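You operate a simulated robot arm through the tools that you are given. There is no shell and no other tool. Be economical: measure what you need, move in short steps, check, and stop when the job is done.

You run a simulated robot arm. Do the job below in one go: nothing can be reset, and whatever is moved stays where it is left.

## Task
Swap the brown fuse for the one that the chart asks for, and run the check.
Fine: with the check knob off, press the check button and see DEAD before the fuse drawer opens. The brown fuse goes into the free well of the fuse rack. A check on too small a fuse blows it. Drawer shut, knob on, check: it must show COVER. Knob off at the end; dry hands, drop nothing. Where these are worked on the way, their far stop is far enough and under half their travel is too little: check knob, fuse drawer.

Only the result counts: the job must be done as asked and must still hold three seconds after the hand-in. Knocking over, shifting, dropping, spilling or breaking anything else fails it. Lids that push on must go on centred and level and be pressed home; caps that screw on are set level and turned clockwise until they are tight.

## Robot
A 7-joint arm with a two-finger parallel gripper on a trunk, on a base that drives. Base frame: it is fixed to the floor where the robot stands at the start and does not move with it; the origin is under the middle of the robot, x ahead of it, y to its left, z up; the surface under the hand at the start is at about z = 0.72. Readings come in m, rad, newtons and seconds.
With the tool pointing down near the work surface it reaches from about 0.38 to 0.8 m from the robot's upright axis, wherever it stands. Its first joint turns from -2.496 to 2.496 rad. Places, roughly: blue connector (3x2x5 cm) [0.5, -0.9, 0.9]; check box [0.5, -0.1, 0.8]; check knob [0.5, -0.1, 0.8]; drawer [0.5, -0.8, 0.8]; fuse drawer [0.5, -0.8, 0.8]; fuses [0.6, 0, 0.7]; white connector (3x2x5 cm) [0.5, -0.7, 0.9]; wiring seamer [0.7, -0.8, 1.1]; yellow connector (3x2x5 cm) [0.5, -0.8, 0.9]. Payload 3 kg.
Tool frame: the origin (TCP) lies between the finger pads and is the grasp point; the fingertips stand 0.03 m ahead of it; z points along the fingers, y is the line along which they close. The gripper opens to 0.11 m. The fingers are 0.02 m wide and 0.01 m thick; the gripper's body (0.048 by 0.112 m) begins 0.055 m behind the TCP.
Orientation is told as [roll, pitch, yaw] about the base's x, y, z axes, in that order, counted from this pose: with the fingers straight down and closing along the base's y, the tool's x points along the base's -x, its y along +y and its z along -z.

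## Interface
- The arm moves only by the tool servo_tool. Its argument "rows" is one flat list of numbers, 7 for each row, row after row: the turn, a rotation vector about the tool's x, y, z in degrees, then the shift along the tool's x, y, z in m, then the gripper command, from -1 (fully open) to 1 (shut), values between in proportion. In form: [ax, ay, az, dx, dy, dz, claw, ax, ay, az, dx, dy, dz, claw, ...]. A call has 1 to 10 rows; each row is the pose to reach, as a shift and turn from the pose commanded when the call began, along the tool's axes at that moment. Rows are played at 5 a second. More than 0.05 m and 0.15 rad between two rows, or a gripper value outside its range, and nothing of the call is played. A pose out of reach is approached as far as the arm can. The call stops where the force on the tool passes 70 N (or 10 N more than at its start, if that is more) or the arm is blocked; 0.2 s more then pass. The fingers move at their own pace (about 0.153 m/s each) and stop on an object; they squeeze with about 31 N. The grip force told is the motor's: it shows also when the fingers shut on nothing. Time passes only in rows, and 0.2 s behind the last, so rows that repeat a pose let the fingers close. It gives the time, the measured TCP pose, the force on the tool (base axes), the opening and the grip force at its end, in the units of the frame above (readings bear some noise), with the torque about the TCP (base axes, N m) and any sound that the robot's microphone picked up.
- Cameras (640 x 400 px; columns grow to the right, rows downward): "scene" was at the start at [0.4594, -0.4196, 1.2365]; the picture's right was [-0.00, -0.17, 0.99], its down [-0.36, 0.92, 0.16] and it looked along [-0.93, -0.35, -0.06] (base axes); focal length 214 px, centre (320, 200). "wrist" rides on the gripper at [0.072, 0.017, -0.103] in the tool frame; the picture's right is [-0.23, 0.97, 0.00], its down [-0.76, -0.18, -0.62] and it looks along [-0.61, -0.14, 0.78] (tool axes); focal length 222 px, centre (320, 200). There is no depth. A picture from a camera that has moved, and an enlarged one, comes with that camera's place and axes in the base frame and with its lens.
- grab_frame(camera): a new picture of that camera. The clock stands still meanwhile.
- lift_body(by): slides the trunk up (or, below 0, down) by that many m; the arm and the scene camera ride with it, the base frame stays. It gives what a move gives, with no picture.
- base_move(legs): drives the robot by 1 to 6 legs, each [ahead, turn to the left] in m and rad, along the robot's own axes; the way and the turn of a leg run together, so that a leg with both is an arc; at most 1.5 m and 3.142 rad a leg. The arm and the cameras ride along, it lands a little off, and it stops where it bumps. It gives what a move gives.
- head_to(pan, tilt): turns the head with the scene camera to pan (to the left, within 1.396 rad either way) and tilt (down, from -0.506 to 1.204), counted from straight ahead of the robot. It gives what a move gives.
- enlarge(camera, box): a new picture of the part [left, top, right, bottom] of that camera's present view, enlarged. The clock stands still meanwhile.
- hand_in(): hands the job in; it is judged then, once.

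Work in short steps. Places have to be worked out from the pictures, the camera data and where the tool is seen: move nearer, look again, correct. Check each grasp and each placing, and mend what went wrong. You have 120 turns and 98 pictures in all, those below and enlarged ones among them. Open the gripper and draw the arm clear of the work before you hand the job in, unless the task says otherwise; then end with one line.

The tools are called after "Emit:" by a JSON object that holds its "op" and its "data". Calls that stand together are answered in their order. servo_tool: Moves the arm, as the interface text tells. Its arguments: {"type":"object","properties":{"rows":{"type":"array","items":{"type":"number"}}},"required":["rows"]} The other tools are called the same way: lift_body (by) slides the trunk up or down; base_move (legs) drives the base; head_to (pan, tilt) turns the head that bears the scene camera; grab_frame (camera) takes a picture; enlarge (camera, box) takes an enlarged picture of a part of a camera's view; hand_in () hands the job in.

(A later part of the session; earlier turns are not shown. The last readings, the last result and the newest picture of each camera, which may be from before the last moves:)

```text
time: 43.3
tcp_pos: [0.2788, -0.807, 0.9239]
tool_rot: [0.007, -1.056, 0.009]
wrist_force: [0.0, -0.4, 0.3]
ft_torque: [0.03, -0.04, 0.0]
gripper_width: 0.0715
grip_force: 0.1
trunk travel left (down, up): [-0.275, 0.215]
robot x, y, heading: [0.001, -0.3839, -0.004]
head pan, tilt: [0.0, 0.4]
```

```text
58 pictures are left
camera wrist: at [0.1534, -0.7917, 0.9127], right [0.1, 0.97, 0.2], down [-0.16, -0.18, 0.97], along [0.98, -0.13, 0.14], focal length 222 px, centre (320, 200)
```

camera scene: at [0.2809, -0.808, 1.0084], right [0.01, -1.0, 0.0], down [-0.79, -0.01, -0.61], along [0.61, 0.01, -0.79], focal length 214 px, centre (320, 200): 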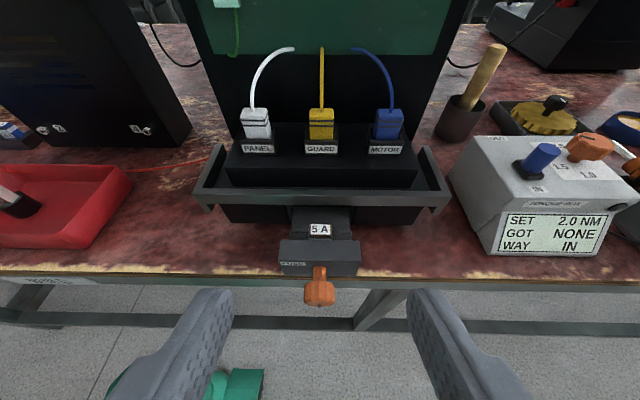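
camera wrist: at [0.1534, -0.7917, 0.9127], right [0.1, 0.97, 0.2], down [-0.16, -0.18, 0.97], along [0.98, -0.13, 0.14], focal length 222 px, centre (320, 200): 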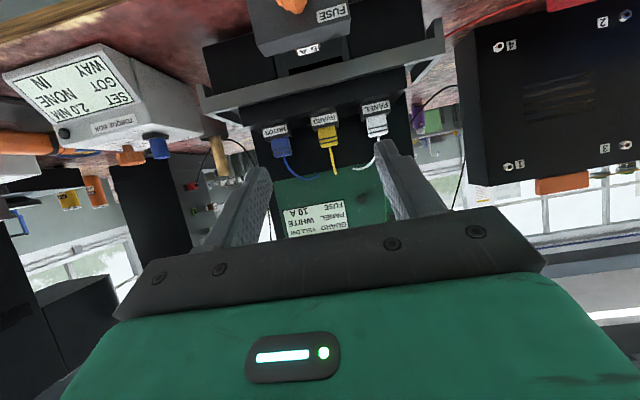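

I zoom on the fuse in the open drawer.

Emit:
{"op": "enlarge", "data": {"camera": "scene", "box": [260, 180, 380, 310]}}

Emit:
{"op": "head_to", "data": {"pan": 0, "tilt": 0.9}}

Emit:
{"op": "grab_frame", "data": {"camera": "scene"}}

```text
3.08 times, centred on (320, 245) of scene
camera zoom: at [0.2809, -0.808, 1.0084], right [0.01, -1.0, 0.0], down [-0.79, -0.01, -0.61], along [0.61, 0.01, -0.79], focal length 660 px, centre (320, 62)
```

zoom: 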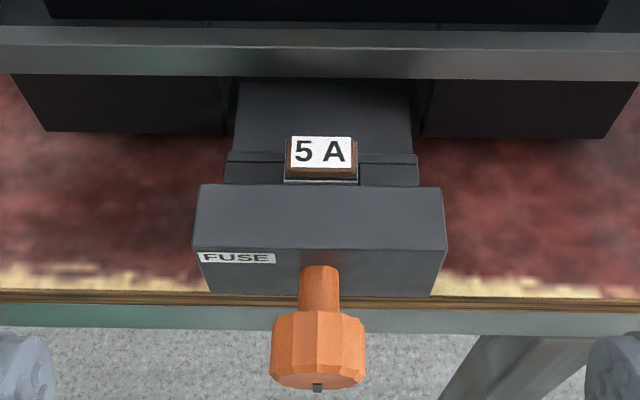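

```text
time: 44.3
tcp_pos: [0.2784, -0.8055, 0.924]
tool_rot: [0.005, -1.054, 0.01]
wrist_force: [0.6, 0.2, 0.3]
ft_torque: [0.01, 0.02, 0.0]
gripper_width: 0.0715
grip_force: 0.1
trunk travel left (down, up): [-0.275, 0.215]
robot x, y, heading: [0.0027, -0.3864, -0.006]
head pan, tilt: [0.0, 0.901]
```

```text
56 pictures are left
camera scene: at [0.2449, -0.8082, 0.9792], right [0.01, -1.0, 0.0], down [-0.99, -0.01, -0.16], along [0.16, 0.0, -0.99], focal length 214 px, centre (320, 200)
```

scene: 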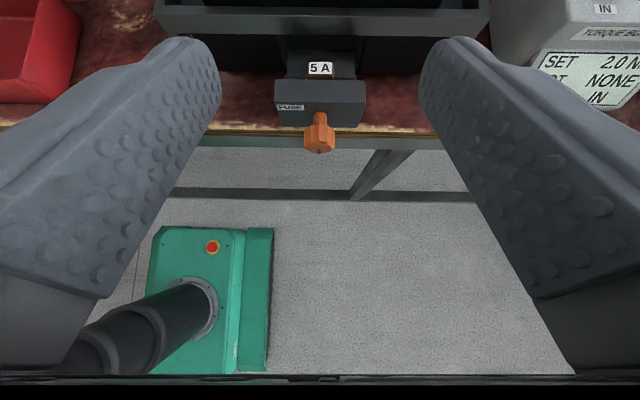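

I zoom the wrist view, which sees the drawer low from the front, to judge how far the fuse stands proud.

Emit:
{"op": "enlarge", "data": {"camera": "wrist", "box": [220, 0, 380, 100]}}

Emit:
{"op": "enlarge", "data": {"camera": "scene", "box": [270, 30, 370, 160]}}

```text
4.00 times, centred on (300, 50) of wrist
camera zoom: at [0.1536, -0.7916, 0.9124], right [0.1, 0.97, 0.2], down [-0.16, -0.18, 0.97], along [0.98, -0.13, 0.14], focal length 888 px, centre (400, 800)
```

zoom: 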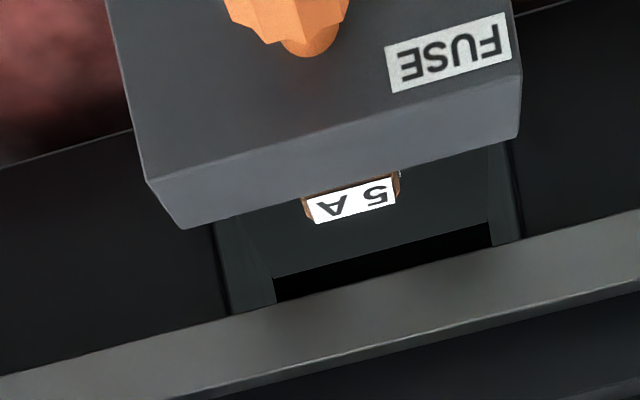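

```text
3.08 times, centred on (320, 95) of scene
camera zoom: at [0.2449, -0.8082, 0.9792], right [0.01, -1.0, 0.0], down [-0.99, -0.01, -0.16], along [0.16, 0.0, -0.99], focal length 660 px, centre (320, 523)
```

zoom: 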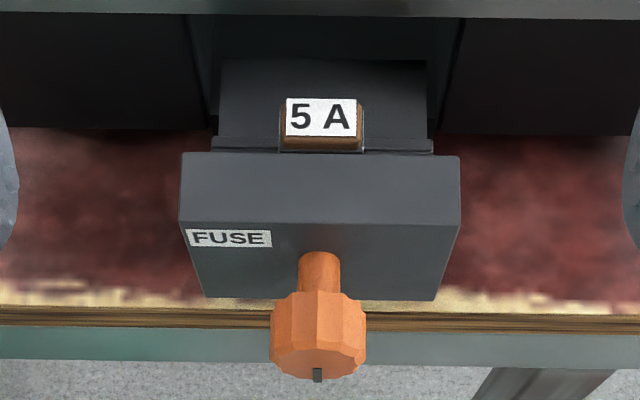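

Fuse top is ~(0.407,-0.808,0.790), between the drawer's front block (top 0.795, back edge x 0.391) and the rim (x 0.427). I tuck the scene camera away and reduce the hand's tilt to ~25°, hovering above it.

Emit:
{"op": "head_to", "data": {"pan": 0, "tilt": 1.2}}

Emit:
{"op": "servo_tool", "data": {"rows": [0, 7.1, 0, -0.005, 0, 0.018, 0.09, 0, 14.2, 0, -0.01, 0, 0.036, 0.09, 0, 21.3, 0, -0.014, 0, 0.055, 0.09, 0, 28.4, 0, -0.019, 0, 0.073, 0.09, 0, 35.5, 0, -0.024, 0, 0.091, 0.09]}}

Emit:
{"op": "grab_frame", "data": {"camera": "wrist"}}

Emit:
{"op": "grab_frame", "data": {"camera": "scene"}}

```text
time: 45.1
tcp_pos: [0.2793, -0.8065, 0.924]
tool_rot: [0.005, -1.056, 0.008]
wrist_force: [-0.6, -0.1, 0.7]
ft_torque: [0.0, -0.02, -0.02]
gripper_width: 0.0713
grip_force: 0.0
trunk travel left (down, up): [-0.275, 0.215]
robot x, y, heading: [0.004, -0.3821, -0.002]
head pan, tilt: [0.0, 1.201]
```

```text
time: 46.3
tcp_pos: [0.3714, -0.8061, 0.8998]
tool_rot: [0.005, -0.434, 0.012]
wrist_force: [-0.8, -0.1, -0.1]
ft_torque: [0.01, -0.02, 0.02]
gripper_width: 0.0504
grip_force: 0.0
trunk travel left (down, up): [-0.275, 0.215]
robot x, y, heading: [0.0039, -0.3848, -0.008]
head pan, tilt: [0.0, 1.201]
```

```text
53 pictures are left
camera wrist: at [0.2618, -0.7908, 0.9647], right [0.19, 0.98, 0.1], down [0.43, -0.17, 0.89], along [0.88, -0.13, -0.45], focal length 222 px, centre (320, 200)
```

wrist: 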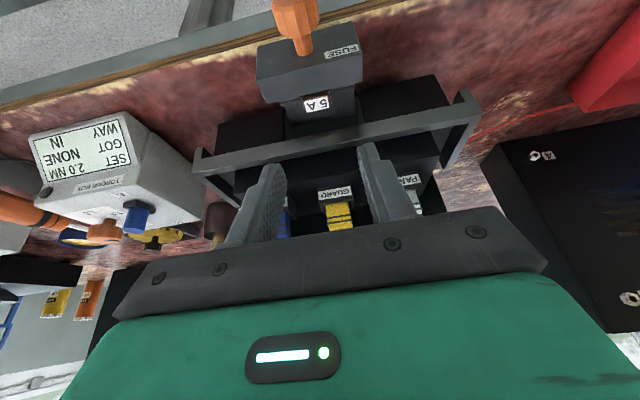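

```text
52 pictures are left
camera scene: at [0.3474, -0.8074, 0.9746], right [0.01, -1.0, 0.0], down [-0.72, -0.01, 0.69], along [-0.69, -0.01, -0.72], focal length 214 px, centre (320, 200)
```

scene: 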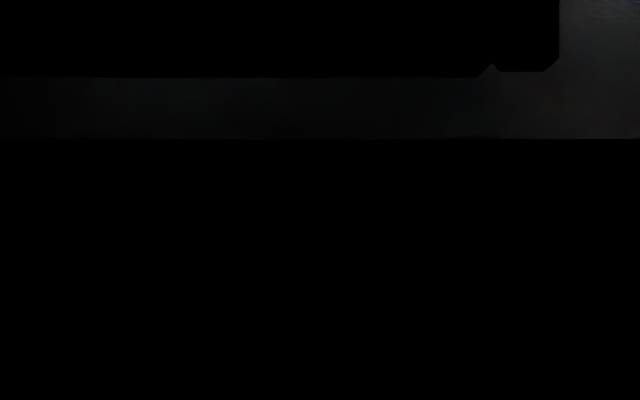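

Fuse sighted again at (0.405,-0.805,0.79). I go over it and descend to just above the grip height.

Emit:
{"op": "servo_tool", "data": {"rows": [0, 0, 0, -0.0115, 0, 0.0384, 0.09, 0, 0, 0, 0, 0, 0.064, 0.09, 0, 0, 0, 0.0095, 0, 0.0835, 0.09]}}

Emit:
{"op": "grab_frame", "data": {"camera": "wrist"}}

Emit:
{"op": "enlarge", "data": {"camera": "wrist", "box": [220, 60, 440, 230]}}

```text
time: 47.1
tcp_pos: [0.399, -0.805, 0.8199]
tool_rot: [0.002, -0.436, 0.013]
wrist_force: [0.2, 0.2, 0.8]
ft_torque: [-0.02, 0.01, 0.0]
gripper_width: 0.0498
grip_force: 0.1
trunk travel left (down, up): [-0.275, 0.215]
robot x, y, heading: [0.0004, -0.3838, 0.003]
head pan, tilt: [0.0, 1.201]
```

```text
51 pictures are left
camera wrist: at [0.2891, -0.7898, 0.884], right [0.19, 0.98, 0.1], down [0.43, -0.17, 0.89], along [0.88, -0.13, -0.45], focal length 222 px, centre (320, 200)
```

wrist: 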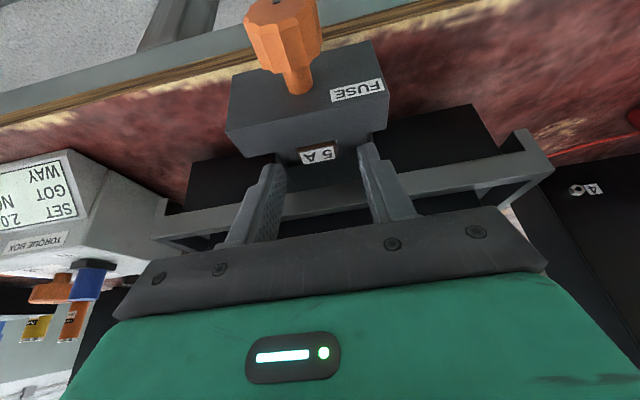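

```text
2.35 times, centred on (330, 145) of wrist
camera zoom: at [0.2891, -0.7898, 0.884], right [0.19, 0.98, 0.1], down [0.43, -0.17, 0.89], along [0.88, -0.13, -0.45], focal length 523 px, centre (296, 329)
```

zoom: 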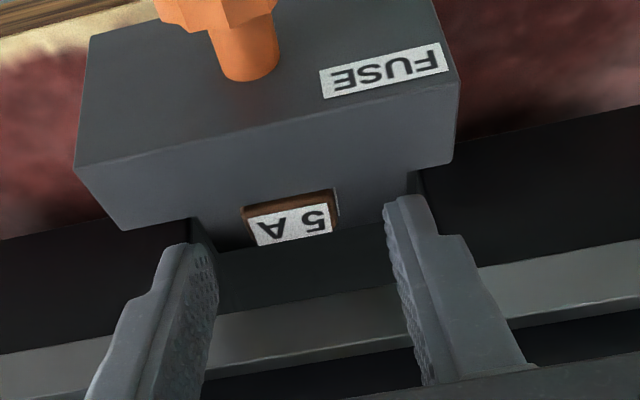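

Aligned in x and y. I descend another 10 mm and watch the force, then close.

Emit:
{"op": "servo_tool", "data": {"rows": [0, 0, 0, 0.0021, -0.001, 0.0046, 0.09, 0, 0, 0, 0.0042, -0.001, 0.0091, 0.09, 0, 0, 0, 0.0042, -0.001, 0.0091, 0.6, 0, 0, 0, 0.0042, -0.001, 0.0091, 1, 0, 0, 0, 0.0042, -0.001, 0.0091, 1]}}

Emit:
{"op": "enlarge", "data": {"camera": "wrist", "box": [220, 60, 440, 230]}}

```text
time: 48.3
tcp_pos: [0.3974, -0.8052, 0.8104]
tool_rot: [0.004, -0.436, 0.016]
wrist_force: [-0.5, -0.9, -0.6]
ft_torque: [0.01, -0.02, -0.04]
gripper_width: 0.0246
grip_force: 31.0
trunk travel left (down, up): [-0.275, 0.215]
robot x, y, heading: [0.0049, -0.3796, -0.004]
head pan, tilt: [0.0, 1.201]
```

```text
2.35 times, centred on (330, 145) of wrist
camera zoom: at [0.2889, -0.7908, 0.874], right [0.19, 0.98, 0.1], down [0.43, -0.17, 0.89], along [0.88, -0.13, -0.45], focal length 523 px, centre (296, 329)
```

zoom: 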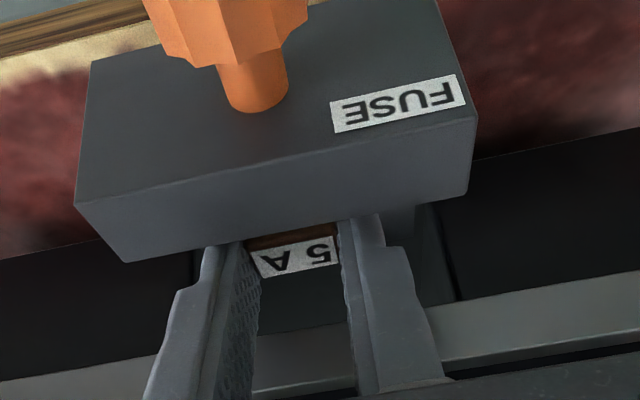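

Fuse gripped (24.6 mm). I lift it straight up.

Emit:
{"op": "servo_tool", "data": {"rows": [0, 0, 0, -0.0021, 0, -0.0045, 1, 0, 0, 0, -0.0042, 0, -0.0091, 1, 0, 0, 0, -0.0084, 0, -0.0181, 1, 0, 0, 0, -0.0168, 0, -0.0363, 1, 0, 0, 0, -0.0252, 0, -0.0544, 1]}}

Emit:
{"op": "grab_frame", "data": {"camera": "wrist"}}

```text
time: 49.5
tcp_pos: [0.3988, -0.8068, 0.8702]
tool_rot: [0.003, -0.436, 0.015]
wrist_force: [0.0, 0.1, -0.9]
ft_torque: [0.04, 0.0, 0.01]
gripper_width: 0.0246
grip_force: 31.5
trunk travel left (down, up): [-0.275, 0.215]
robot x, y, heading: [0.0, -0.3856, -0.001]
head pan, tilt: [0.0, 1.201]
```

```text
48 pictures are left
camera wrist: at [0.2892, -0.7917, 0.9347], right [0.19, 0.98, 0.1], down [0.43, -0.17, 0.89], along [0.88, -0.13, -0.45], focal length 222 px, centre (320, 200)
```

wrist: 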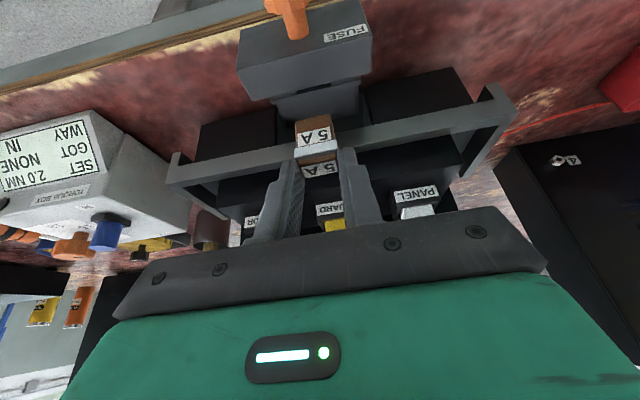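

The brown fuse is out. I back off from the seamer, rise and travel left toward the rack, keeping the tilt.

Emit:
{"op": "servo_tool", "data": {"rows": [0, 0, 0, 0.0188, 0, -0.0307, 1, 0, 0, 0, 0.0244, 0, -0.0664, 1, 0, 0, 0, 0.0076, 0.02, -0.1026, 1, 0, 0, 0, -0.0212, 0.055, -0.1169, 1, 0, 0, 0, -0.0435, 0.096, -0.1176, 1, 0, 0, 0, -0.0435, 0.144, -0.1176, 1, 0, 0, 0, -0.0435, 0.192, -0.1176, 1, 0, 0, 0, -0.0435, 0.24, -0.1176, 1, 0, 0, 0, -0.0435, 0.288, -0.1176, 1, 0, 0, 0, -0.0435, 0.336, -0.1176, 1]}}

```text
time: 51.7
tcp_pos: [0.3945, -0.4863, 1.0064]
tool_rot: [-0.033, -0.412, 0.079]
wrist_force: [3.6, 2.5, 0.8]
ft_torque: [-0.17, 0.26, -0.22]
gripper_width: 0.0242
grip_force: 30.5
out of reach, approached as far as the arm can: row 9, 10
trunk travel left (down, up): [-0.275, 0.215]
robot x, y, heading: [0.0012, -0.3867, -0.005]
head pan, tilt: [0.0, 1.201]
```

Too close in for the tilt; I extend forward and check that orientation recovers.

Emit:
{"op": "servo_tool", "data": {"rows": [0, 0, 0, -0.0363, 0, 0.0168, 1, 0, 0, 0, -0.0726, 0, 0.0336, 1, 0, 0, 0, -0.1088, 0, 0.0505, 1]}}

```text
time: 52.5
tcp_pos: [0.5193, -0.4802, 1.0086]
tool_rot: [0.004, -0.436, 0.013]
wrist_force: [0.3, -0.4, 0.0]
ft_torque: [-0.03, -0.01, -0.02]
gripper_width: 0.0245
grip_force: 31.2
trunk travel left (down, up): [-0.275, 0.215]
robot x, y, heading: [0.0015, -0.3834, -0.001]
head pan, tilt: [0.0, 1.201]
```

Orientation recovered. I continue left to the rack and turn the scene camera down.

Emit:
{"op": "servo_tool", "data": {"rows": [0, 0, 0, 0, 0.048, 0, 1, 0, 0, 0, 0, 0.096, 0, 1, 0, 0, 0, 0, 0.144, 0, 1, 0, 0, 0, 0, 0.192, 0, 1, 0, 0, 0, 0, 0.24, 0, 1, 0, 0, 0, 0, 0.288, 0, 1, 0, 0, 0, 0, 0.336, 0, 1, 0, 0, 0, 0, 0.384, 0, 1, 0, 0, 0, -0.02, 0.43, 0, 1]}}

Emit:
{"op": "head_to", "data": {"pan": 0, "tilt": 0.4}}

Emit:
{"op": "grab_frame", "data": {"camera": "scene"}}

Emit:
{"op": "grab_frame", "data": {"camera": "wrist"}}

```text
refused: row 9 steps farther than a row can; nothing moved
```

```text
time: 53.6
tcp_pos: [0.5186, -0.4815, 1.0082]
tool_rot: [0.001, -0.436, 0.014]
wrist_force: [1.2, 0.3, 0.7]
ft_torque: [-0.03, 0.01, 0.01]
gripper_width: 0.0245
grip_force: 30.8
trunk travel left (down, up): [-0.275, 0.215]
robot x, y, heading: [0.002, -0.383, -0.005]
head pan, tilt: [0.0, 0.4]
```

```text
47 pictures are left
camera scene: at [0.567, -0.481, 1.0756], right [0.01, -1.0, 0.0], down [-1.0, -0.01, -0.04], along [0.04, 0.0, -1.0], focal length 214 px, centre (320, 200)
```

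scene: 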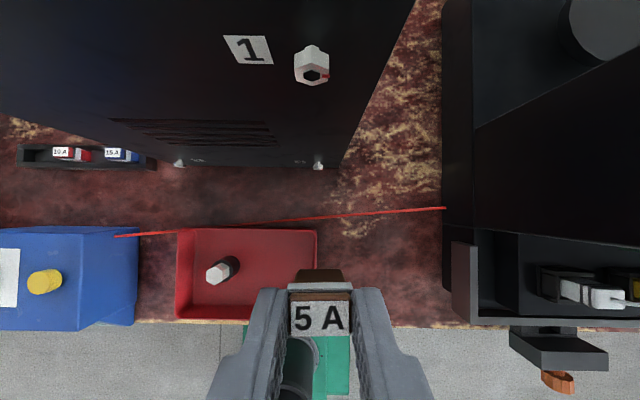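

```text
46 pictures are left
camera wrist: at [0.409, -0.4656, 1.0723], right [0.19, 0.98, 0.1], down [0.43, -0.17, 0.89], along [0.88, -0.13, -0.45], focal length 222 px, centre (320, 200)
```

wrist: 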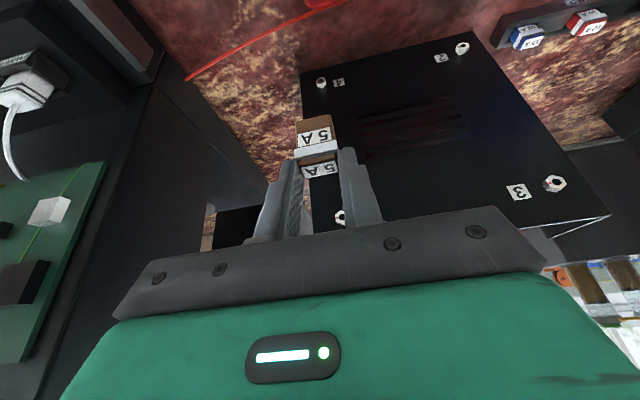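

Refused only for the last step size. I repeat the leftward move with even steps.

Emit:
{"op": "servo_tool", "data": {"rows": [0, 0, 0, 0, 0.048, 0, 1, 0, 0, 0, 0, 0.096, 0, 1, 0, 0, 0, 0, 0.144, 0, 1, 0, 0, 0, 0, 0.192, 0, 1, 0, 0, 0, 0, 0.24, 0, 1, 0, 0, 0, 0, 0.288, 0, 1, 0, 0, 0, 0, 0.336, 0, 1, 0, 0, 0, 0, 0.384, 0, 1, 0, 0, 0, 0, 0.43, 0, 1]}}

Emit:
{"op": "grab_frame", "data": {"camera": "scene"}}

```text
time: 55.6
tcp_pos: [0.5117, -0.0493, 1.0099]
tool_rot: [0.003, -0.437, 0.014]
wrist_force: [-0.8, -0.1, 0.2]
ft_torque: [0.06, -0.03, 0.02]
gripper_width: 0.0245
grip_force: 30.8
trunk travel left (down, up): [-0.275, 0.215]
robot x, y, heading: [0.002, -0.3812, -0.007]
head pan, tilt: [0.0, 0.4]
```

```text
45 pictures are left
camera scene: at [0.5608, -0.0504, 1.0765], right [0.02, -1.0, 0.0], down [-1.0, -0.01, -0.04], along [0.04, 0.0, -1.0], focal length 214 px, centre (320, 200)
```

scene: 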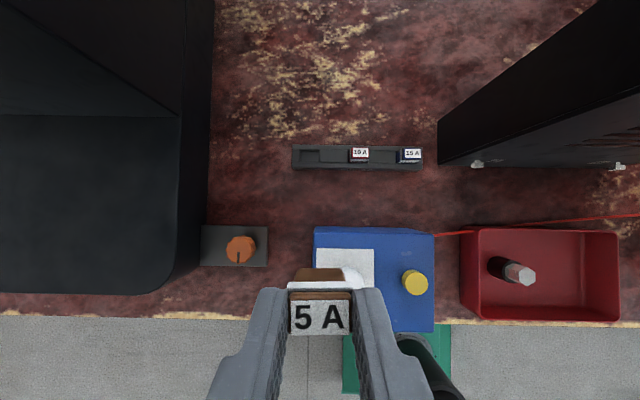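

Rack seen: free well at ≈(0.642,-0.033). I go above it, part way down.

Emit:
{"op": "servo_tool", "data": {"rows": [0, 0, 0, -0.028, 0.005, 0.035, 1, 0, 0, 0, -0.056, 0.01, 0.07, 1, 0, 0, 0, -0.0836, 0.016, 0.105, 1, 0, 0, 0, -0.067, 0.016, 0.142, 1, 0, 0, 0, -0.054, 0.016, 0.17, 1]}}

Emit:
{"op": "grab_frame", "data": {"camera": "scene"}}

Emit:
{"op": "grab_frame", "data": {"camera": "wrist"}}

```text
time: 56.8
tcp_pos: [0.6337, -0.0317, 0.8763]
tool_rot: [0.003, -0.437, 0.012]
wrist_force: [-0.5, -0.2, 0.1]
ft_torque: [0.0, 0.0, 0.03]
gripper_width: 0.0246
grip_force: 31.2
trunk travel left (down, up): [-0.275, 0.215]
robot x, y, heading: [0.0029, -0.3842, 0.002]
head pan, tilt: [0.0, 0.4]
```

```text
44 pictures are left
camera scene: at [0.6819, -0.0323, 0.9438], right [0.01, -1.0, 0.0], down [-1.0, -0.01, -0.04], along [0.04, 0.0, -1.0], focal length 214 px, centre (320, 200)
```

scene: 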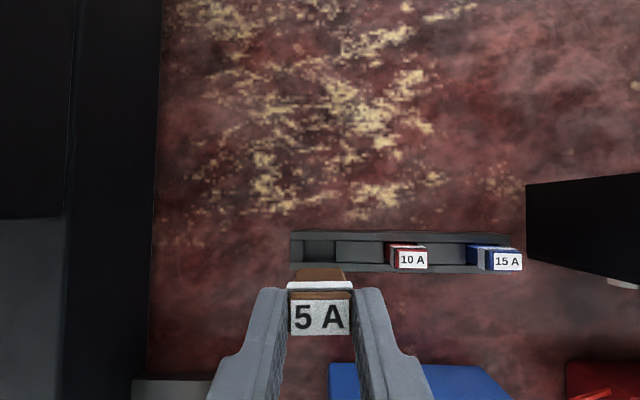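

```text
43 pictures are left
camera wrist: at [0.5239, -0.0168, 0.9405], right [0.19, 0.98, 0.1], down [0.43, -0.17, 0.89], along [0.88, -0.13, -0.45], focal length 222 px, centre (320, 200)
```

wrist: 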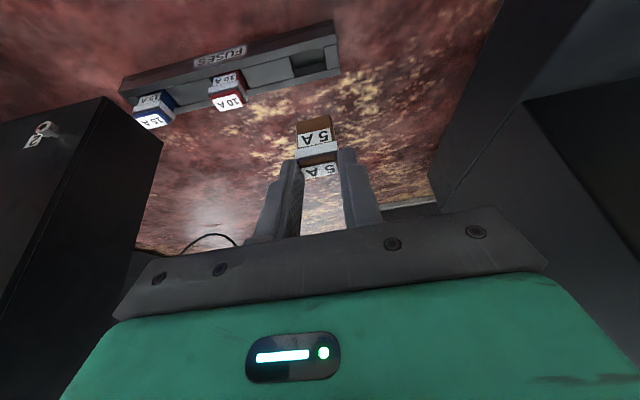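

I zoom to compare the fuse's position with the well.

Emit:
{"op": "enlarge", "data": {"camera": "scene", "box": [270, 220, 440, 340]}}

Emit:
{"op": "enlarge", "data": {"camera": "wrist", "box": [110, 10, 370, 190]}}

```text
3.33 times, centred on (355, 280) of scene
camera zoom: at [0.6819, -0.0323, 0.9438], right [0.01, -1.0, 0.0], down [-1.0, -0.01, -0.04], along [0.04, 0.0, -1.0], focal length 715 px, centre (203, -67)
```

zoom: 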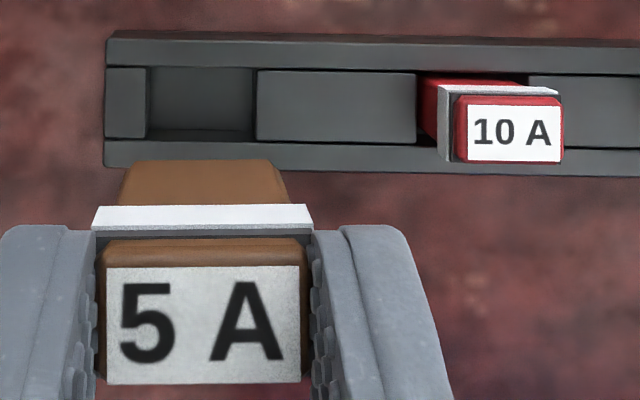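

```text
2.22 times, centred on (240, 100) of wrist
camera zoom: at [0.5239, -0.0168, 0.9405], right [0.19, 0.98, 0.1], down [0.43, -0.17, 0.89], along [0.88, -0.13, -0.45], focal length 494 px, centre (498, 422)
```

zoom: 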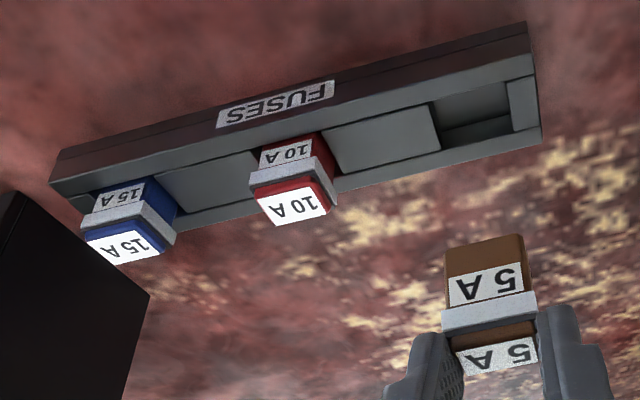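

Fuse and free well line up in y; x nearly (+1 mm). I descend 75 mm with a slight yaw fix, then check.

Emit:
{"op": "servo_tool", "data": {"rows": [0.29, 0, 0.62, 0.0117, 0, 0.0276, 1, 0.29, 0, 0.62, 0.0222, 0, 0.0503, 1, 0.29, 0, 0.62, 0.0307, 0, 0.0684, 1]}}

Emit:
{"op": "enlarge", "data": {"camera": "scene", "box": [240, 200, 500, 400]}}

Emit:
{"op": "enlarge", "data": {"camera": "wrist", "box": [110, 10, 400, 210]}}

```text
time: 57.6
tcp_pos: [0.6334, -0.031, 0.8019]
tool_rot: [0.004, -0.438, 0.001]
wrist_force: [0.1, 0.1, -0.1]
ft_torque: [-0.03, 0.01, -0.01]
gripper_width: 0.0246
grip_force: 31.2
trunk travel left (down, up): [-0.275, 0.215]
robot x, y, heading: [-0.0014, -0.3815, -0.004]
head pan, tilt: [0.0, 0.4]
```

```text
2.00 times, centred on (370, 300) of scene
camera zoom: at [0.6831, -0.033, 0.87], right [0.0, -1.0, 0.0], down [-1.0, 0.0, -0.04], along [0.04, 0.0, -1.0], focal length 429 px, centre (220, 0)
```

zoom: 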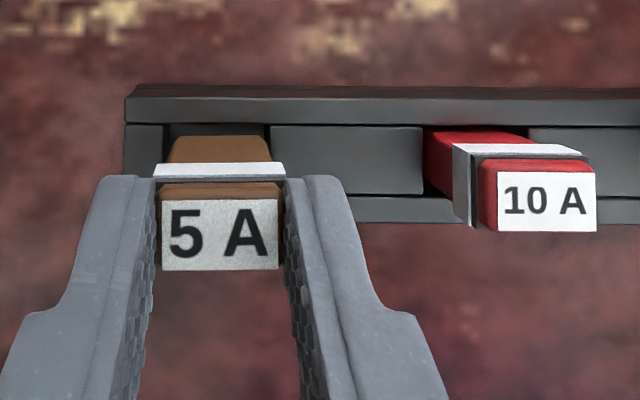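

```text
2.00 times, centred on (255, 110) of wrist
camera zoom: at [0.5252, -0.0157, 0.8665], right [0.2, 0.97, 0.1], down [0.43, -0.18, 0.89], along [0.88, -0.14, -0.45], focal length 444 px, centre (450, 380)
```

zoom: 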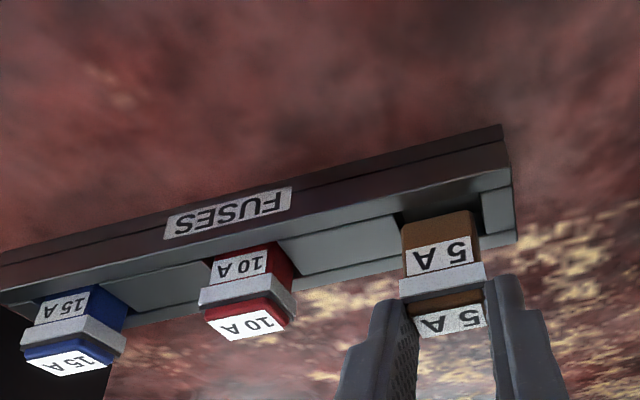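

Fuse body is over the well opening, and x matches the red one. About 16 mm remain by label scale; I lower 12 mm then creep.

Emit:
{"op": "servo_tool", "data": {"rows": [0, 0, 0, 0.0025, 0.0006, 0.0054, 1, 0, 0, 0, 0.005, 0.0006, 0.0109, 1]}}

Emit:
{"op": "enlarge", "data": {"camera": "wrist", "box": [110, 10, 400, 210]}}

```text
time: 58.2
tcp_pos: [0.6348, -0.0311, 0.7896]
tool_rot: [0.002, -0.437, 0.003]
wrist_force: [0.3, 0.8, 0.4]
ft_torque: [0.0, -0.01, 0.0]
gripper_width: 0.0244
grip_force: 31.2
trunk travel left (down, up): [-0.275, 0.215]
robot x, y, heading: [0.0039, -0.3843, -0.002]
head pan, tilt: [0.0, 0.4]
```

```text
2.00 times, centred on (255, 110) of wrist
camera zoom: at [0.525, -0.0148, 0.8543], right [0.2, 0.97, 0.1], down [0.43, -0.18, 0.89], along [0.88, -0.14, -0.45], focal length 444 px, centre (450, 380)
```

zoom: 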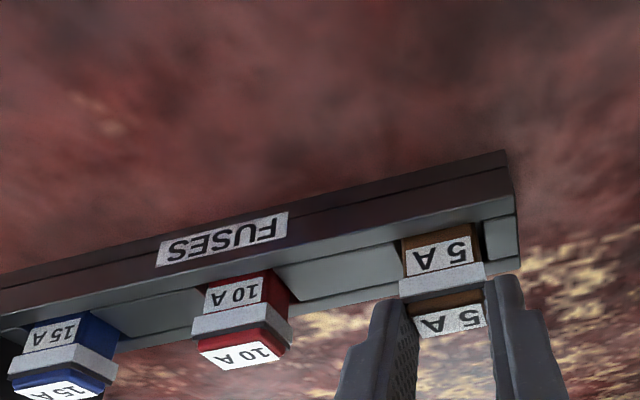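

About 6-7 mm remain compared to the neighbours. I creep down watching the force.

Emit:
{"op": "servo_tool", "data": {"rows": [0, 0, 0, 0.0008, 0, 0.0018, 1, 0, 0, 0, 0.0017, 0, 0.0036, 1, 0, 0, 0, 0.0025, 0, 0.0054, 1]}}

Emit:
{"op": "enlarge", "data": {"camera": "wrist", "box": [110, 10, 400, 210]}}

```text
time: 59.0
tcp_pos: [0.6336, -0.0312, 0.787]
tool_rot: [0.003, -0.44, 0.001]
wrist_force: [-1.5, -1.7, 19.2]
ft_torque: [-0.16, -0.08, 0.0]
gripper_width: 0.0244
grip_force: 30.4
trunk travel left (down, up): [-0.275, 0.215]
robot x, y, heading: [0.0026, -0.384, -0.005]
head pan, tilt: [0.0, 0.4]
```

```text
2.00 times, centred on (255, 110) of wrist
camera zoom: at [0.5244, -0.0152, 0.8503], right [0.2, 0.97, 0.1], down [0.42, -0.18, 0.89], along [0.88, -0.14, -0.45], focal length 444 px, centre (450, 380)
```

zoom: 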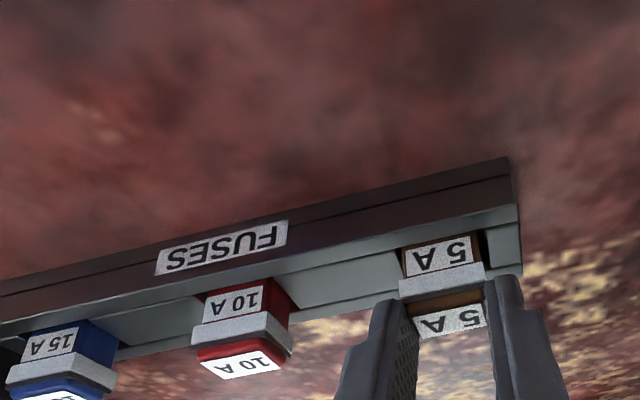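

Contact at 19 N with ~4 mm left by comparison. I check from the scene camera.

Emit:
{"op": "enlarge", "data": {"camera": "scene", "box": [260, 240, 460, 390]}}

```text
2.67 times, centred on (360, 315) of scene
camera zoom: at [0.6823, -0.0325, 0.854], right [0.0, -1.0, 0.0], down [-1.0, 0.0, -0.04], along [0.04, 0.0, -1.0], focal length 572 px, centre (213, -107)
```

zoom: 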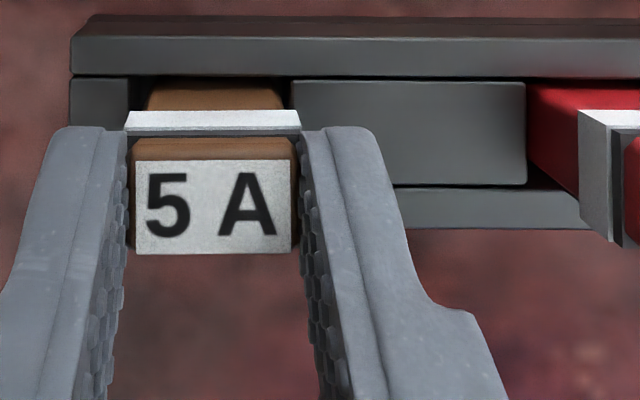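

The fuse is inside the well, slightly right of centre. I nudge +y 1 mm and press 2 mm more to see whether it goes deeper.

Emit:
{"op": "servo_tool", "data": {"rows": [0, 0, 0, 0, 0.001, 0, 1, 0, 0, 0, 0.0009, 0.001, 0.0018, 1, 0, 0, 0, 0.0013, 0.001, 0.0027, 1]}}

Emit:
{"op": "enlarge", "data": {"camera": "wrist", "box": [110, 10, 400, 210]}}

```text
time: 59.8
tcp_pos: [0.633, -0.031, 0.7821]
tool_rot: [0.002, -0.435, 0.002]
wrist_force: [1.8, -3.1, 21.0]
ft_torque: [-0.12, -0.26, -0.01]
gripper_width: 0.0245
grip_force: 30.9
trunk travel left (down, up): [-0.275, 0.215]
robot x, y, heading: [0.0025, -0.3813, -0.003]
head pan, tilt: [0.0, 0.4]
```

```text
2.00 times, centred on (255, 110) of wrist
camera zoom: at [0.5242, -0.0146, 0.8466], right [0.2, 0.97, 0.1], down [0.43, -0.18, 0.89], along [0.88, -0.14, -0.45], focal length 444 px, centre (450, 380)
```

zoom: 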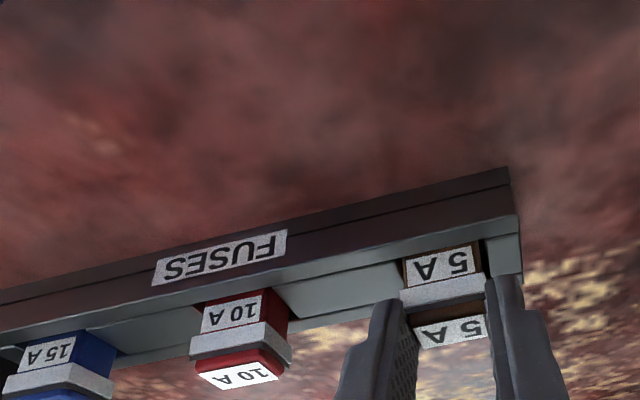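

The fuse has slid a bit in the fingers, meaning it is bottomed. I release and rise, then check it.

Emit:
{"op": "servo_tool", "data": {"rows": [0, 0, 0, -0.0008, 0, -0.0018, 1, 0, 0, 0, -0.0008, 0, -0.0018, 0.3, 0, 0, 0, -0.0008, 0, -0.0018, 0.1, 0, 0, 0, -0.0092, 0, -0.02, 0.1, 0, 0, 0, -0.0252, 0, -0.0544, 0.1, 0, 0, 0, -0.038, 0, -0.082, 0.1]}}

Emit:
{"op": "enlarge", "data": {"camera": "wrist", "box": [110, 0, 430, 200]}}

Emit:
{"op": "enlarge", "data": {"camera": "scene", "box": [260, 200, 520, 360]}}

```text
time: 61.2
tcp_pos: [0.6339, -0.0313, 0.8706]
tool_rot: [0.005, -0.435, 0.0]
wrist_force: [-0.8, 0.7, -0.3]
ft_torque: [-0.03, 0.0, 0.02]
gripper_width: 0.0496
grip_force: 0.1
trunk travel left (down, up): [-0.275, 0.215]
robot x, y, heading: [0.0037, -0.3822, -0.001]
head pan, tilt: [0.0, 0.4]
```

```text
2.00 times, centred on (270, 100) of wrist
camera zoom: at [0.5247, -0.0146, 0.9359], right [0.2, 0.97, 0.1], down [0.43, -0.18, 0.89], along [0.88, -0.14, -0.45], focal length 444 px, centre (420, 400)
```

zoom: 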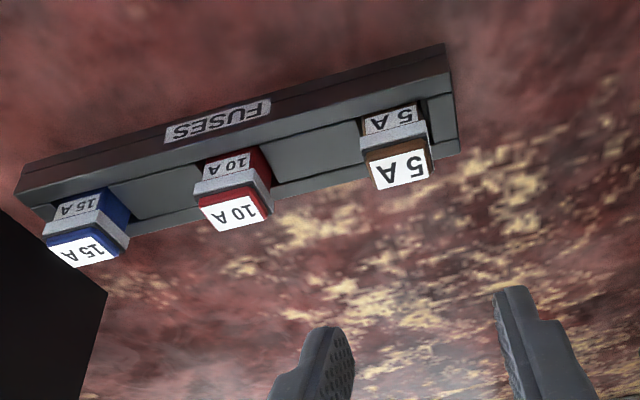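

```text
2.46 times, centred on (390, 280) of scene
camera zoom: at [0.6826, -0.0319, 0.9391], right [0.0, -1.0, 0.0], down [-1.0, 0.0, -0.04], along [0.04, 0.0, -1.0], focal length 528 px, centre (148, 3)
```

zoom: 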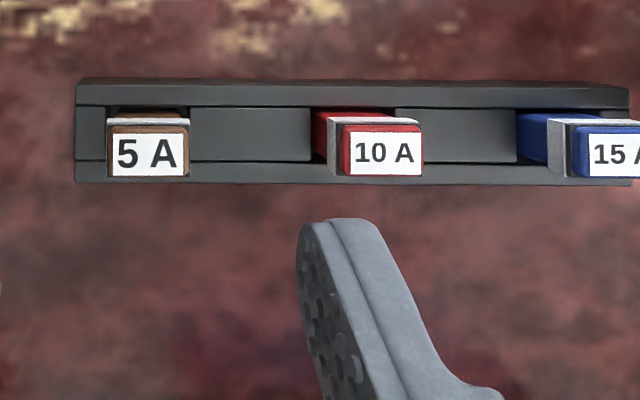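

Brown fuse sits level with the others. Now the red 10 A: shift 78 mm right, descend and check before closing.

Emit:
{"op": "servo_tool", "data": {"rows": [0, 0, 0, 0, -0.039, 0, 0.1, 0, 0, 0, 0, -0.078, 0, 0.1, 0, 0, 0, 0.015, -0.078, 0.0323, 0.1, 0, 0, 0, 0.028, -0.078, 0.0604, 0.1]}}

Emit:
{"op": "enlarge", "data": {"camera": "scene", "box": [200, 200, 460, 400]}}

Emit:
{"op": "enlarge", "data": {"camera": "wrist", "box": [180, 20, 460, 220]}}

```text
time: 62.2
tcp_pos: [0.6347, -0.1073, 0.806]
tool_rot: [0.002, -0.436, 0.002]
wrist_force: [-0.1, -0.3, -0.3]
ft_torque: [-0.01, 0.02, 0.03]
gripper_width: 0.0494
grip_force: 0.1
trunk travel left (down, up): [-0.275, 0.215]
robot x, y, heading: [-0.0017, -0.3886, -0.005]
head pan, tilt: [0.0, 0.4]
```

```text
2.00 times, centred on (330, 300) of scene
camera zoom: at [0.6826, -0.1086, 0.8731], right [0.0, -1.0, 0.0], down [-1.0, 0.0, -0.04], along [0.04, 0.0, -1.0], focal length 429 px, centre (300, 0)
```

zoom: 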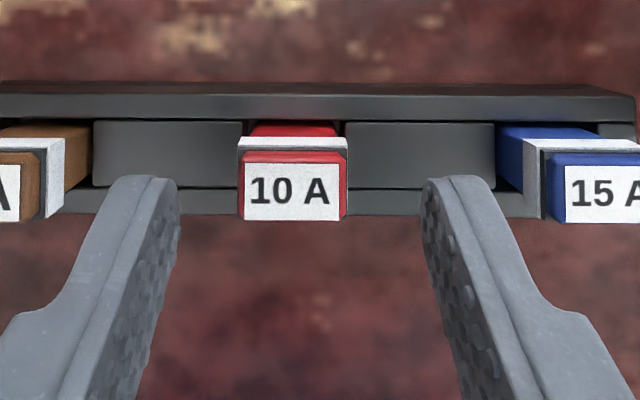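

```text
2.00 times, centred on (320, 120) of wrist
camera zoom: at [0.5248, -0.0913, 0.8698], right [0.2, 0.97, 0.1], down [0.43, -0.18, 0.89], along [0.88, -0.14, -0.45], focal length 444 px, centre (320, 360)
```

zoom: 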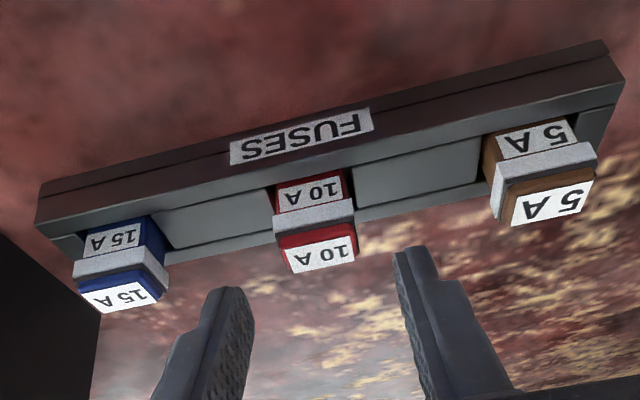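

Red fuse is ~2 mm left of centre. I correct, descend 20 mm and close.

Emit:
{"op": "servo_tool", "data": {"rows": [0, 0, 0, 0, 0.0018, 0, 0.1, 0, 0, 0, 0.0045, 0.0018, 0.0095, 0.1, 0, 0, 0, 0.0086, 0.0018, 0.0186, 0.1, 0, 0, 0, 0.0086, 0.0018, 0.0186, 0.6, 0, 0, 0, 0.0086, 0.0018, 0.0186, 1, 0, 0, 0, 0.0086, 0.0018, 0.0186, 1]}}

Emit:
{"op": "enlarge", "data": {"camera": "wrist", "box": [180, 20, 460, 220]}}

```text
time: 63.6
tcp_pos: [0.6329, -0.1067, 0.7841]
tool_rot: [0.002, -0.436, 0.002]
wrist_force: [0.5, 0.0, -0.8]
ft_torque: [-0.01, -0.02, -0.06]
gripper_width: 0.0248
grip_force: 30.9
trunk travel left (down, up): [-0.275, 0.215]
robot x, y, heading: [0.0057, -0.3827, -0.001]
head pan, tilt: [0.0, 0.4]
```

```text
2.00 times, centred on (320, 120) of wrist
camera zoom: at [0.5251, -0.0903, 0.8485], right [0.2, 0.97, 0.1], down [0.43, -0.18, 0.89], along [0.88, -0.14, -0.45], focal length 444 px, centre (320, 360)
```

zoom: 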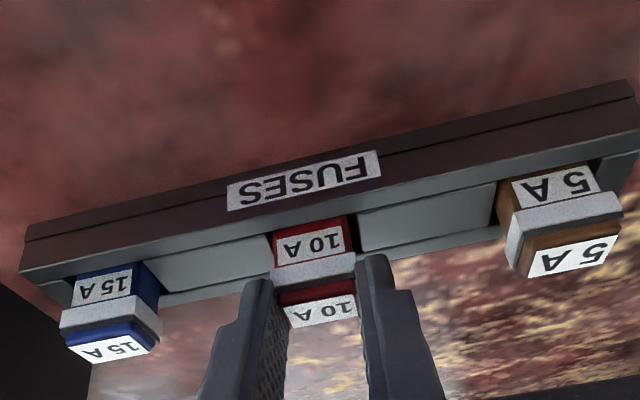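

Gripped the red fuse (24.8 mm). I lift straight up.

Emit:
{"op": "servo_tool", "data": {"rows": [0, 0, 0, -0.0025, 0, -0.0054, 1, 0, 0, 0, -0.0084, 0, -0.0181, 1, 0, 0, 0, -0.021, 0, -0.0454, 1, 0, 0, 0, -0.0378, 0, -0.0816, 1, 0, 0, 0, -0.0568, 0, -0.1224, 1, 0, 0, 0, -0.0757, 0, -0.1633, 1, 0, 0, 0, -0.0946, 0, -0.2041, 1]}}

Emit:
{"op": "grab_frame", "data": {"camera": "scene"}}

```text
time: 65.2
tcp_pos: [0.6322, -0.1081, 1.0085]
tool_rot: [0.003, -0.434, 0.002]
wrist_force: [0.3, -0.2, 0.2]
ft_torque: [0.0, 0.04, 0.0]
gripper_width: 0.0243
grip_force: 31.3
trunk travel left (down, up): [-0.275, 0.215]
robot x, y, heading: [0.0008, -0.3861, -0.006]
head pan, tilt: [0.0, 0.4]
```

```text
29 pictures are left
camera scene: at [0.6823, -0.1098, 1.0762], right [0.0, -1.0, 0.0], down [-1.0, 0.0, -0.03], along [0.03, 0.0, -1.0], focal length 214 px, centre (320, 200)
```

scene: 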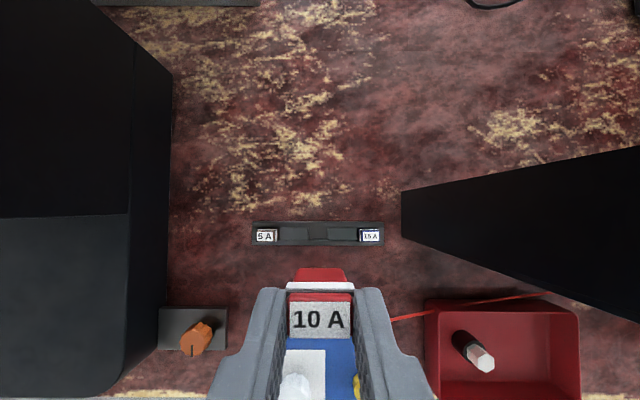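

Red fuse held. I return along the tested route: back to x 0.51, then right to y≈-0.47.

Emit:
{"op": "servo_tool", "data": {"rows": [0, 0, 0, 0.0369, -0.02, -0.0171, 1, 0, 0, 0, 0.0738, -0.04, -0.0342, 1, 0, 0, 0, 0.1107, -0.06, -0.0513, 1, 0, 0, 0, 0.1107, -0.105, -0.0513, 1, 0, 0, 0, 0.1107, -0.15, -0.0513, 1, 0, 0, 0, 0.1107, -0.195, -0.0513, 1, 0, 0, 0, 0.1107, -0.24, -0.0513, 1, 0, 0, 0, 0.1107, -0.285, -0.0513, 1, 0, 0, 0, 0.1107, -0.33, -0.0513, 1, 0, 0, 0, 0.1107, -0.365, -0.0513, 1]}}

Emit:
{"op": "head_to", "data": {"pan": 0, "tilt": 0.9}}

```text
time: 67.4
tcp_pos: [0.5138, -0.4735, 1.0085]
tool_rot: [0.002, -0.438, 0.003]
wrist_force: [0.4, 0.3, -0.8]
ft_torque: [-0.04, 0.01, 0.0]
gripper_width: 0.0244
grip_force: 30.9
trunk travel left (down, up): [-0.275, 0.215]
robot x, y, heading: [0.0033, -0.3892, -0.006]
head pan, tilt: [0.0, 0.4]
```

```text
time: 68.3
tcp_pos: [0.5137, -0.4724, 1.0077]
tool_rot: [0.001, -0.436, 0.002]
wrist_force: [0.2, -0.1, 0.0]
ft_torque: [0.0, 0.01, -0.01]
gripper_width: 0.0244
grip_force: 31.4
trunk travel left (down, up): [-0.275, 0.215]
robot x, y, heading: [0.0008, -0.3861, 0.001]
head pan, tilt: [0.0, 0.901]
```

Now I curve around the seamer's corner to in front of the drawer.

Emit:
{"op": "servo_tool", "data": {"rows": [0, 0, 0, 0.0272, -0.03, -0.0126, 1, 0, 0, 0, 0.0544, -0.06, -0.0252, 1, 0, 0, 0, 0.0816, -0.09, -0.0378, 1, 0, 0, 0, 0.1088, -0.125, -0.0505, 1, 0, 0, 0, 0.127, -0.165, -0.0589, 1, 0, 0, 0, 0.1315, -0.21, -0.061, 1, 0, 0, 0, 0.1315, -0.255, -0.061, 1, 0, 0, 0, 0.1315, -0.3, -0.061, 1, 0, 0, 0, 0.1441, -0.333, -0.0338, 1]}}

Emit:
{"op": "grab_frame", "data": {"camera": "wrist"}}

```text
time: 70.3
tcp_pos: [0.3676, -0.8055, 0.9768]
tool_rot: [0.001, -0.435, 0.0]
wrist_force: [-1.0, -0.2, -0.1]
ft_torque: [-0.02, 0.05, 0.01]
gripper_width: 0.0245
grip_force: 30.7
trunk travel left (down, up): [-0.275, 0.215]
robot x, y, heading: [0.0022, -0.3854, -0.004]
head pan, tilt: [0.0, 0.901]
```

```text
28 pictures are left
camera wrist: at [0.2592, -0.7887, 1.041], right [0.2, 0.97, 0.1], down [0.43, -0.18, 0.89], along [0.88, -0.14, -0.45], focal length 222 px, centre (320, 200)
```

wrist: 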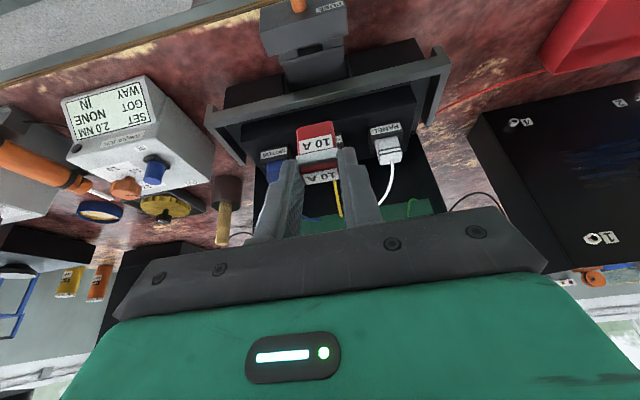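

I lower to just above the drawer slot for an alignment check.

Emit:
{"op": "servo_tool", "data": {"rows": [0, 0, 0, 0.0055, 0, 0.036, 1, 0, 0, 0, 0.011, 0, 0.072, 1, 0, 0, 0, 0.0166, -0.0005, 0.108, 1]}}

Emit:
{"op": "enlarge", "data": {"camera": "wrist", "box": [210, 30, 430, 190]}}

Emit:
{"op": "enlarge", "data": {"camera": "scene", "box": [200, 0, 440, 160]}}

```text
time: 71.1
tcp_pos: [0.3981, -0.8055, 0.8713]
tool_rot: [0.003, -0.436, 0.002]
wrist_force: [0.4, 0.2, 0.6]
ft_torque: [-0.03, 0.0, -0.01]
gripper_width: 0.0246
grip_force: 31.0
trunk travel left (down, up): [-0.275, 0.215]
robot x, y, heading: [0.0018, -0.3816, -0.006]
head pan, tilt: [0.0, 0.901]
```

```text
2.50 times, centred on (320, 110) of wrist
camera zoom: at [0.2892, -0.7894, 0.9369], right [0.2, 0.97, 0.1], down [0.43, -0.18, 0.89], along [0.88, -0.14, -0.45], focal length 555 px, centre (320, 425)
```

zoom: 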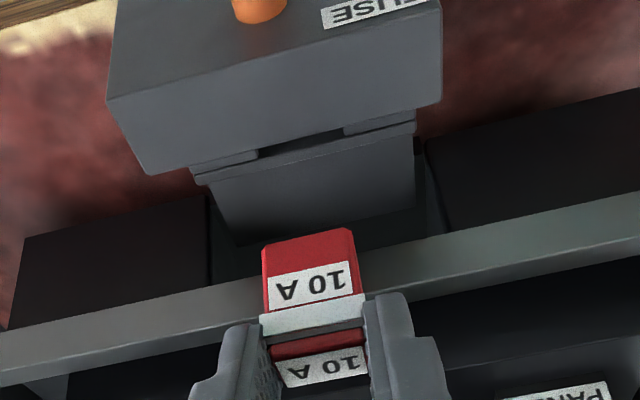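

```text
2.50 times, centred on (320, 80) of scene
camera zoom: at [0.4009, -0.8068, 0.9375], right [0.0, -1.0, 0.0], down [-0.89, 0.0, 0.45], along [-0.45, 0.0, -0.89], focal length 536 px, centre (320, 500)
```

zoom: 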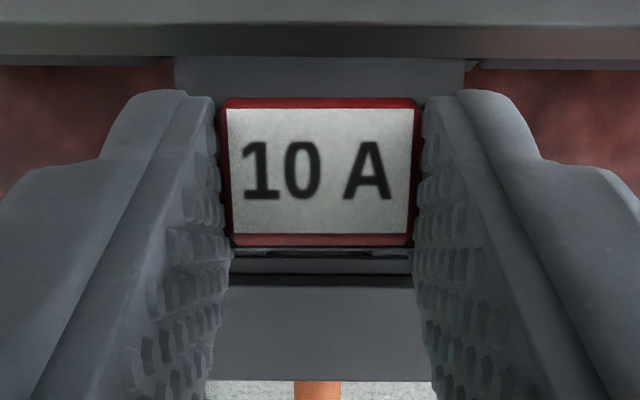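

The slot lies beneath at x≈0.407, y≈-0.804. I descend in steps along the same line the brown fuse came out.

Emit:
{"op": "servo_tool", "data": {"rows": [0, 0, 0, 0.0063, 0.0005, 0.0136, 1, 0, 0, 0, 0.0118, 0.0005, 0.0254, 1, 0, 0, 0, 0.0151, 0.0005, 0.0327, 1]}}

Emit:
{"op": "enlarge", "data": {"camera": "wrist", "box": [210, 30, 430, 190]}}

```text
time: 71.9
tcp_pos: [0.3991, -0.8063, 0.8356]
tool_rot: [0.003, -0.435, 0.001]
wrist_force: [0.3, 0.0, 0.4]
ft_torque: [-0.02, -0.01, -0.02]
gripper_width: 0.0245
grip_force: 31.6
trunk travel left (down, up): [-0.275, 0.215]
robot x, y, heading: [0.0023, -0.3835, -0.003]
head pan, tilt: [0.0, 0.901]
```

```text
2.50 times, centred on (320, 110) of wrist
camera zoom: at [0.2897, -0.7889, 0.9006], right [0.2, 0.97, 0.1], down [0.43, -0.18, 0.89], along [0.88, -0.14, -0.45], focal length 555 px, centre (320, 425)
```

zoom: 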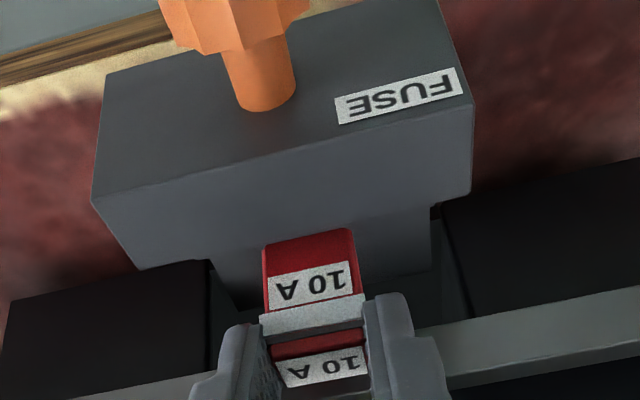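

Bottom now at the slot level. I creep down 18 mm in 3 mm rows.

Emit:
{"op": "servo_tool", "data": {"rows": [0, 0, 0, 0.0013, 0, 0.0027, 1, 0, 0, 0, 0.0025, 0, 0.0054, 1, 0, 0, 0, 0.0038, 0, 0.0082, 1, 0, 0, 0, 0.005, 0, 0.0109, 1, 0, 0, 0, 0.0063, 0, 0.0136, 1, 0, 0, 0, 0.0076, 0, 0.0163, 1]}}

```text
time: 73.3
tcp_pos: [0.3997, -0.8064, 0.8193]
tool_rot: [0.002, -0.437, 0.003]
wrist_force: [0.1, 0.2, 4.2]
ft_torque: [-0.08, -0.04, -0.02]
gripper_width: 0.0246
grip_force: 30.8
trunk travel left (down, up): [-0.275, 0.215]
robot x, y, heading: [0.0013, -0.3848, -0.003]
head pan, tilt: [0.0, 0.901]
```

Only 4 N. I continue in small steps to the expected seat at ~0.809.

Emit:
{"op": "servo_tool", "data": {"rows": [0, 0, 0, 0.0013, 0, 0.0027, 1, 0, 0, 0, 0.0025, 0, 0.0054, 1, 0, 0, 0, 0.0034, 0, 0.0073, 1]}}

Emit:
{"op": "enlarge", "data": {"camera": "wrist", "box": [210, 30, 430, 190]}}

```text
time: 74.1
tcp_pos: [0.3989, -0.8053, 0.8112]
tool_rot: [-0.001, -0.439, 0.003]
wrist_force: [-0.9, -0.1, 22.9]
ft_torque: [-0.12, -0.36, 0.01]
gripper_width: 0.0248
grip_force: 30.9
trunk travel left (down, up): [-0.275, 0.215]
robot x, y, heading: [0.0042, -0.3864, -0.004]
head pan, tilt: [0.0, 0.901]
```

```text
2.50 times, centred on (320, 110) of wrist
camera zoom: at [0.2896, -0.7891, 0.8755], right [0.2, 0.97, 0.1], down [0.43, -0.18, 0.89], along [0.88, -0.14, -0.45], focal length 555 px, centre (320, 425)
```

zoom: 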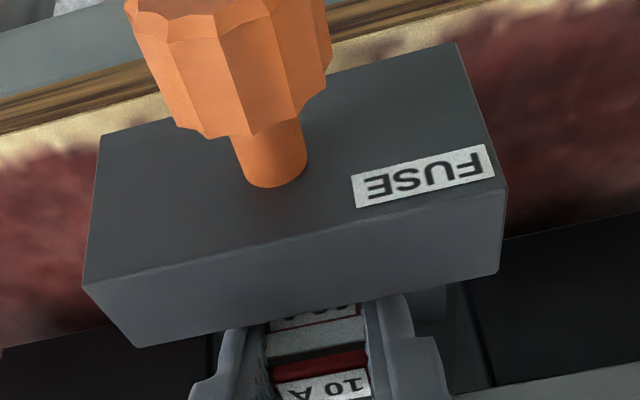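

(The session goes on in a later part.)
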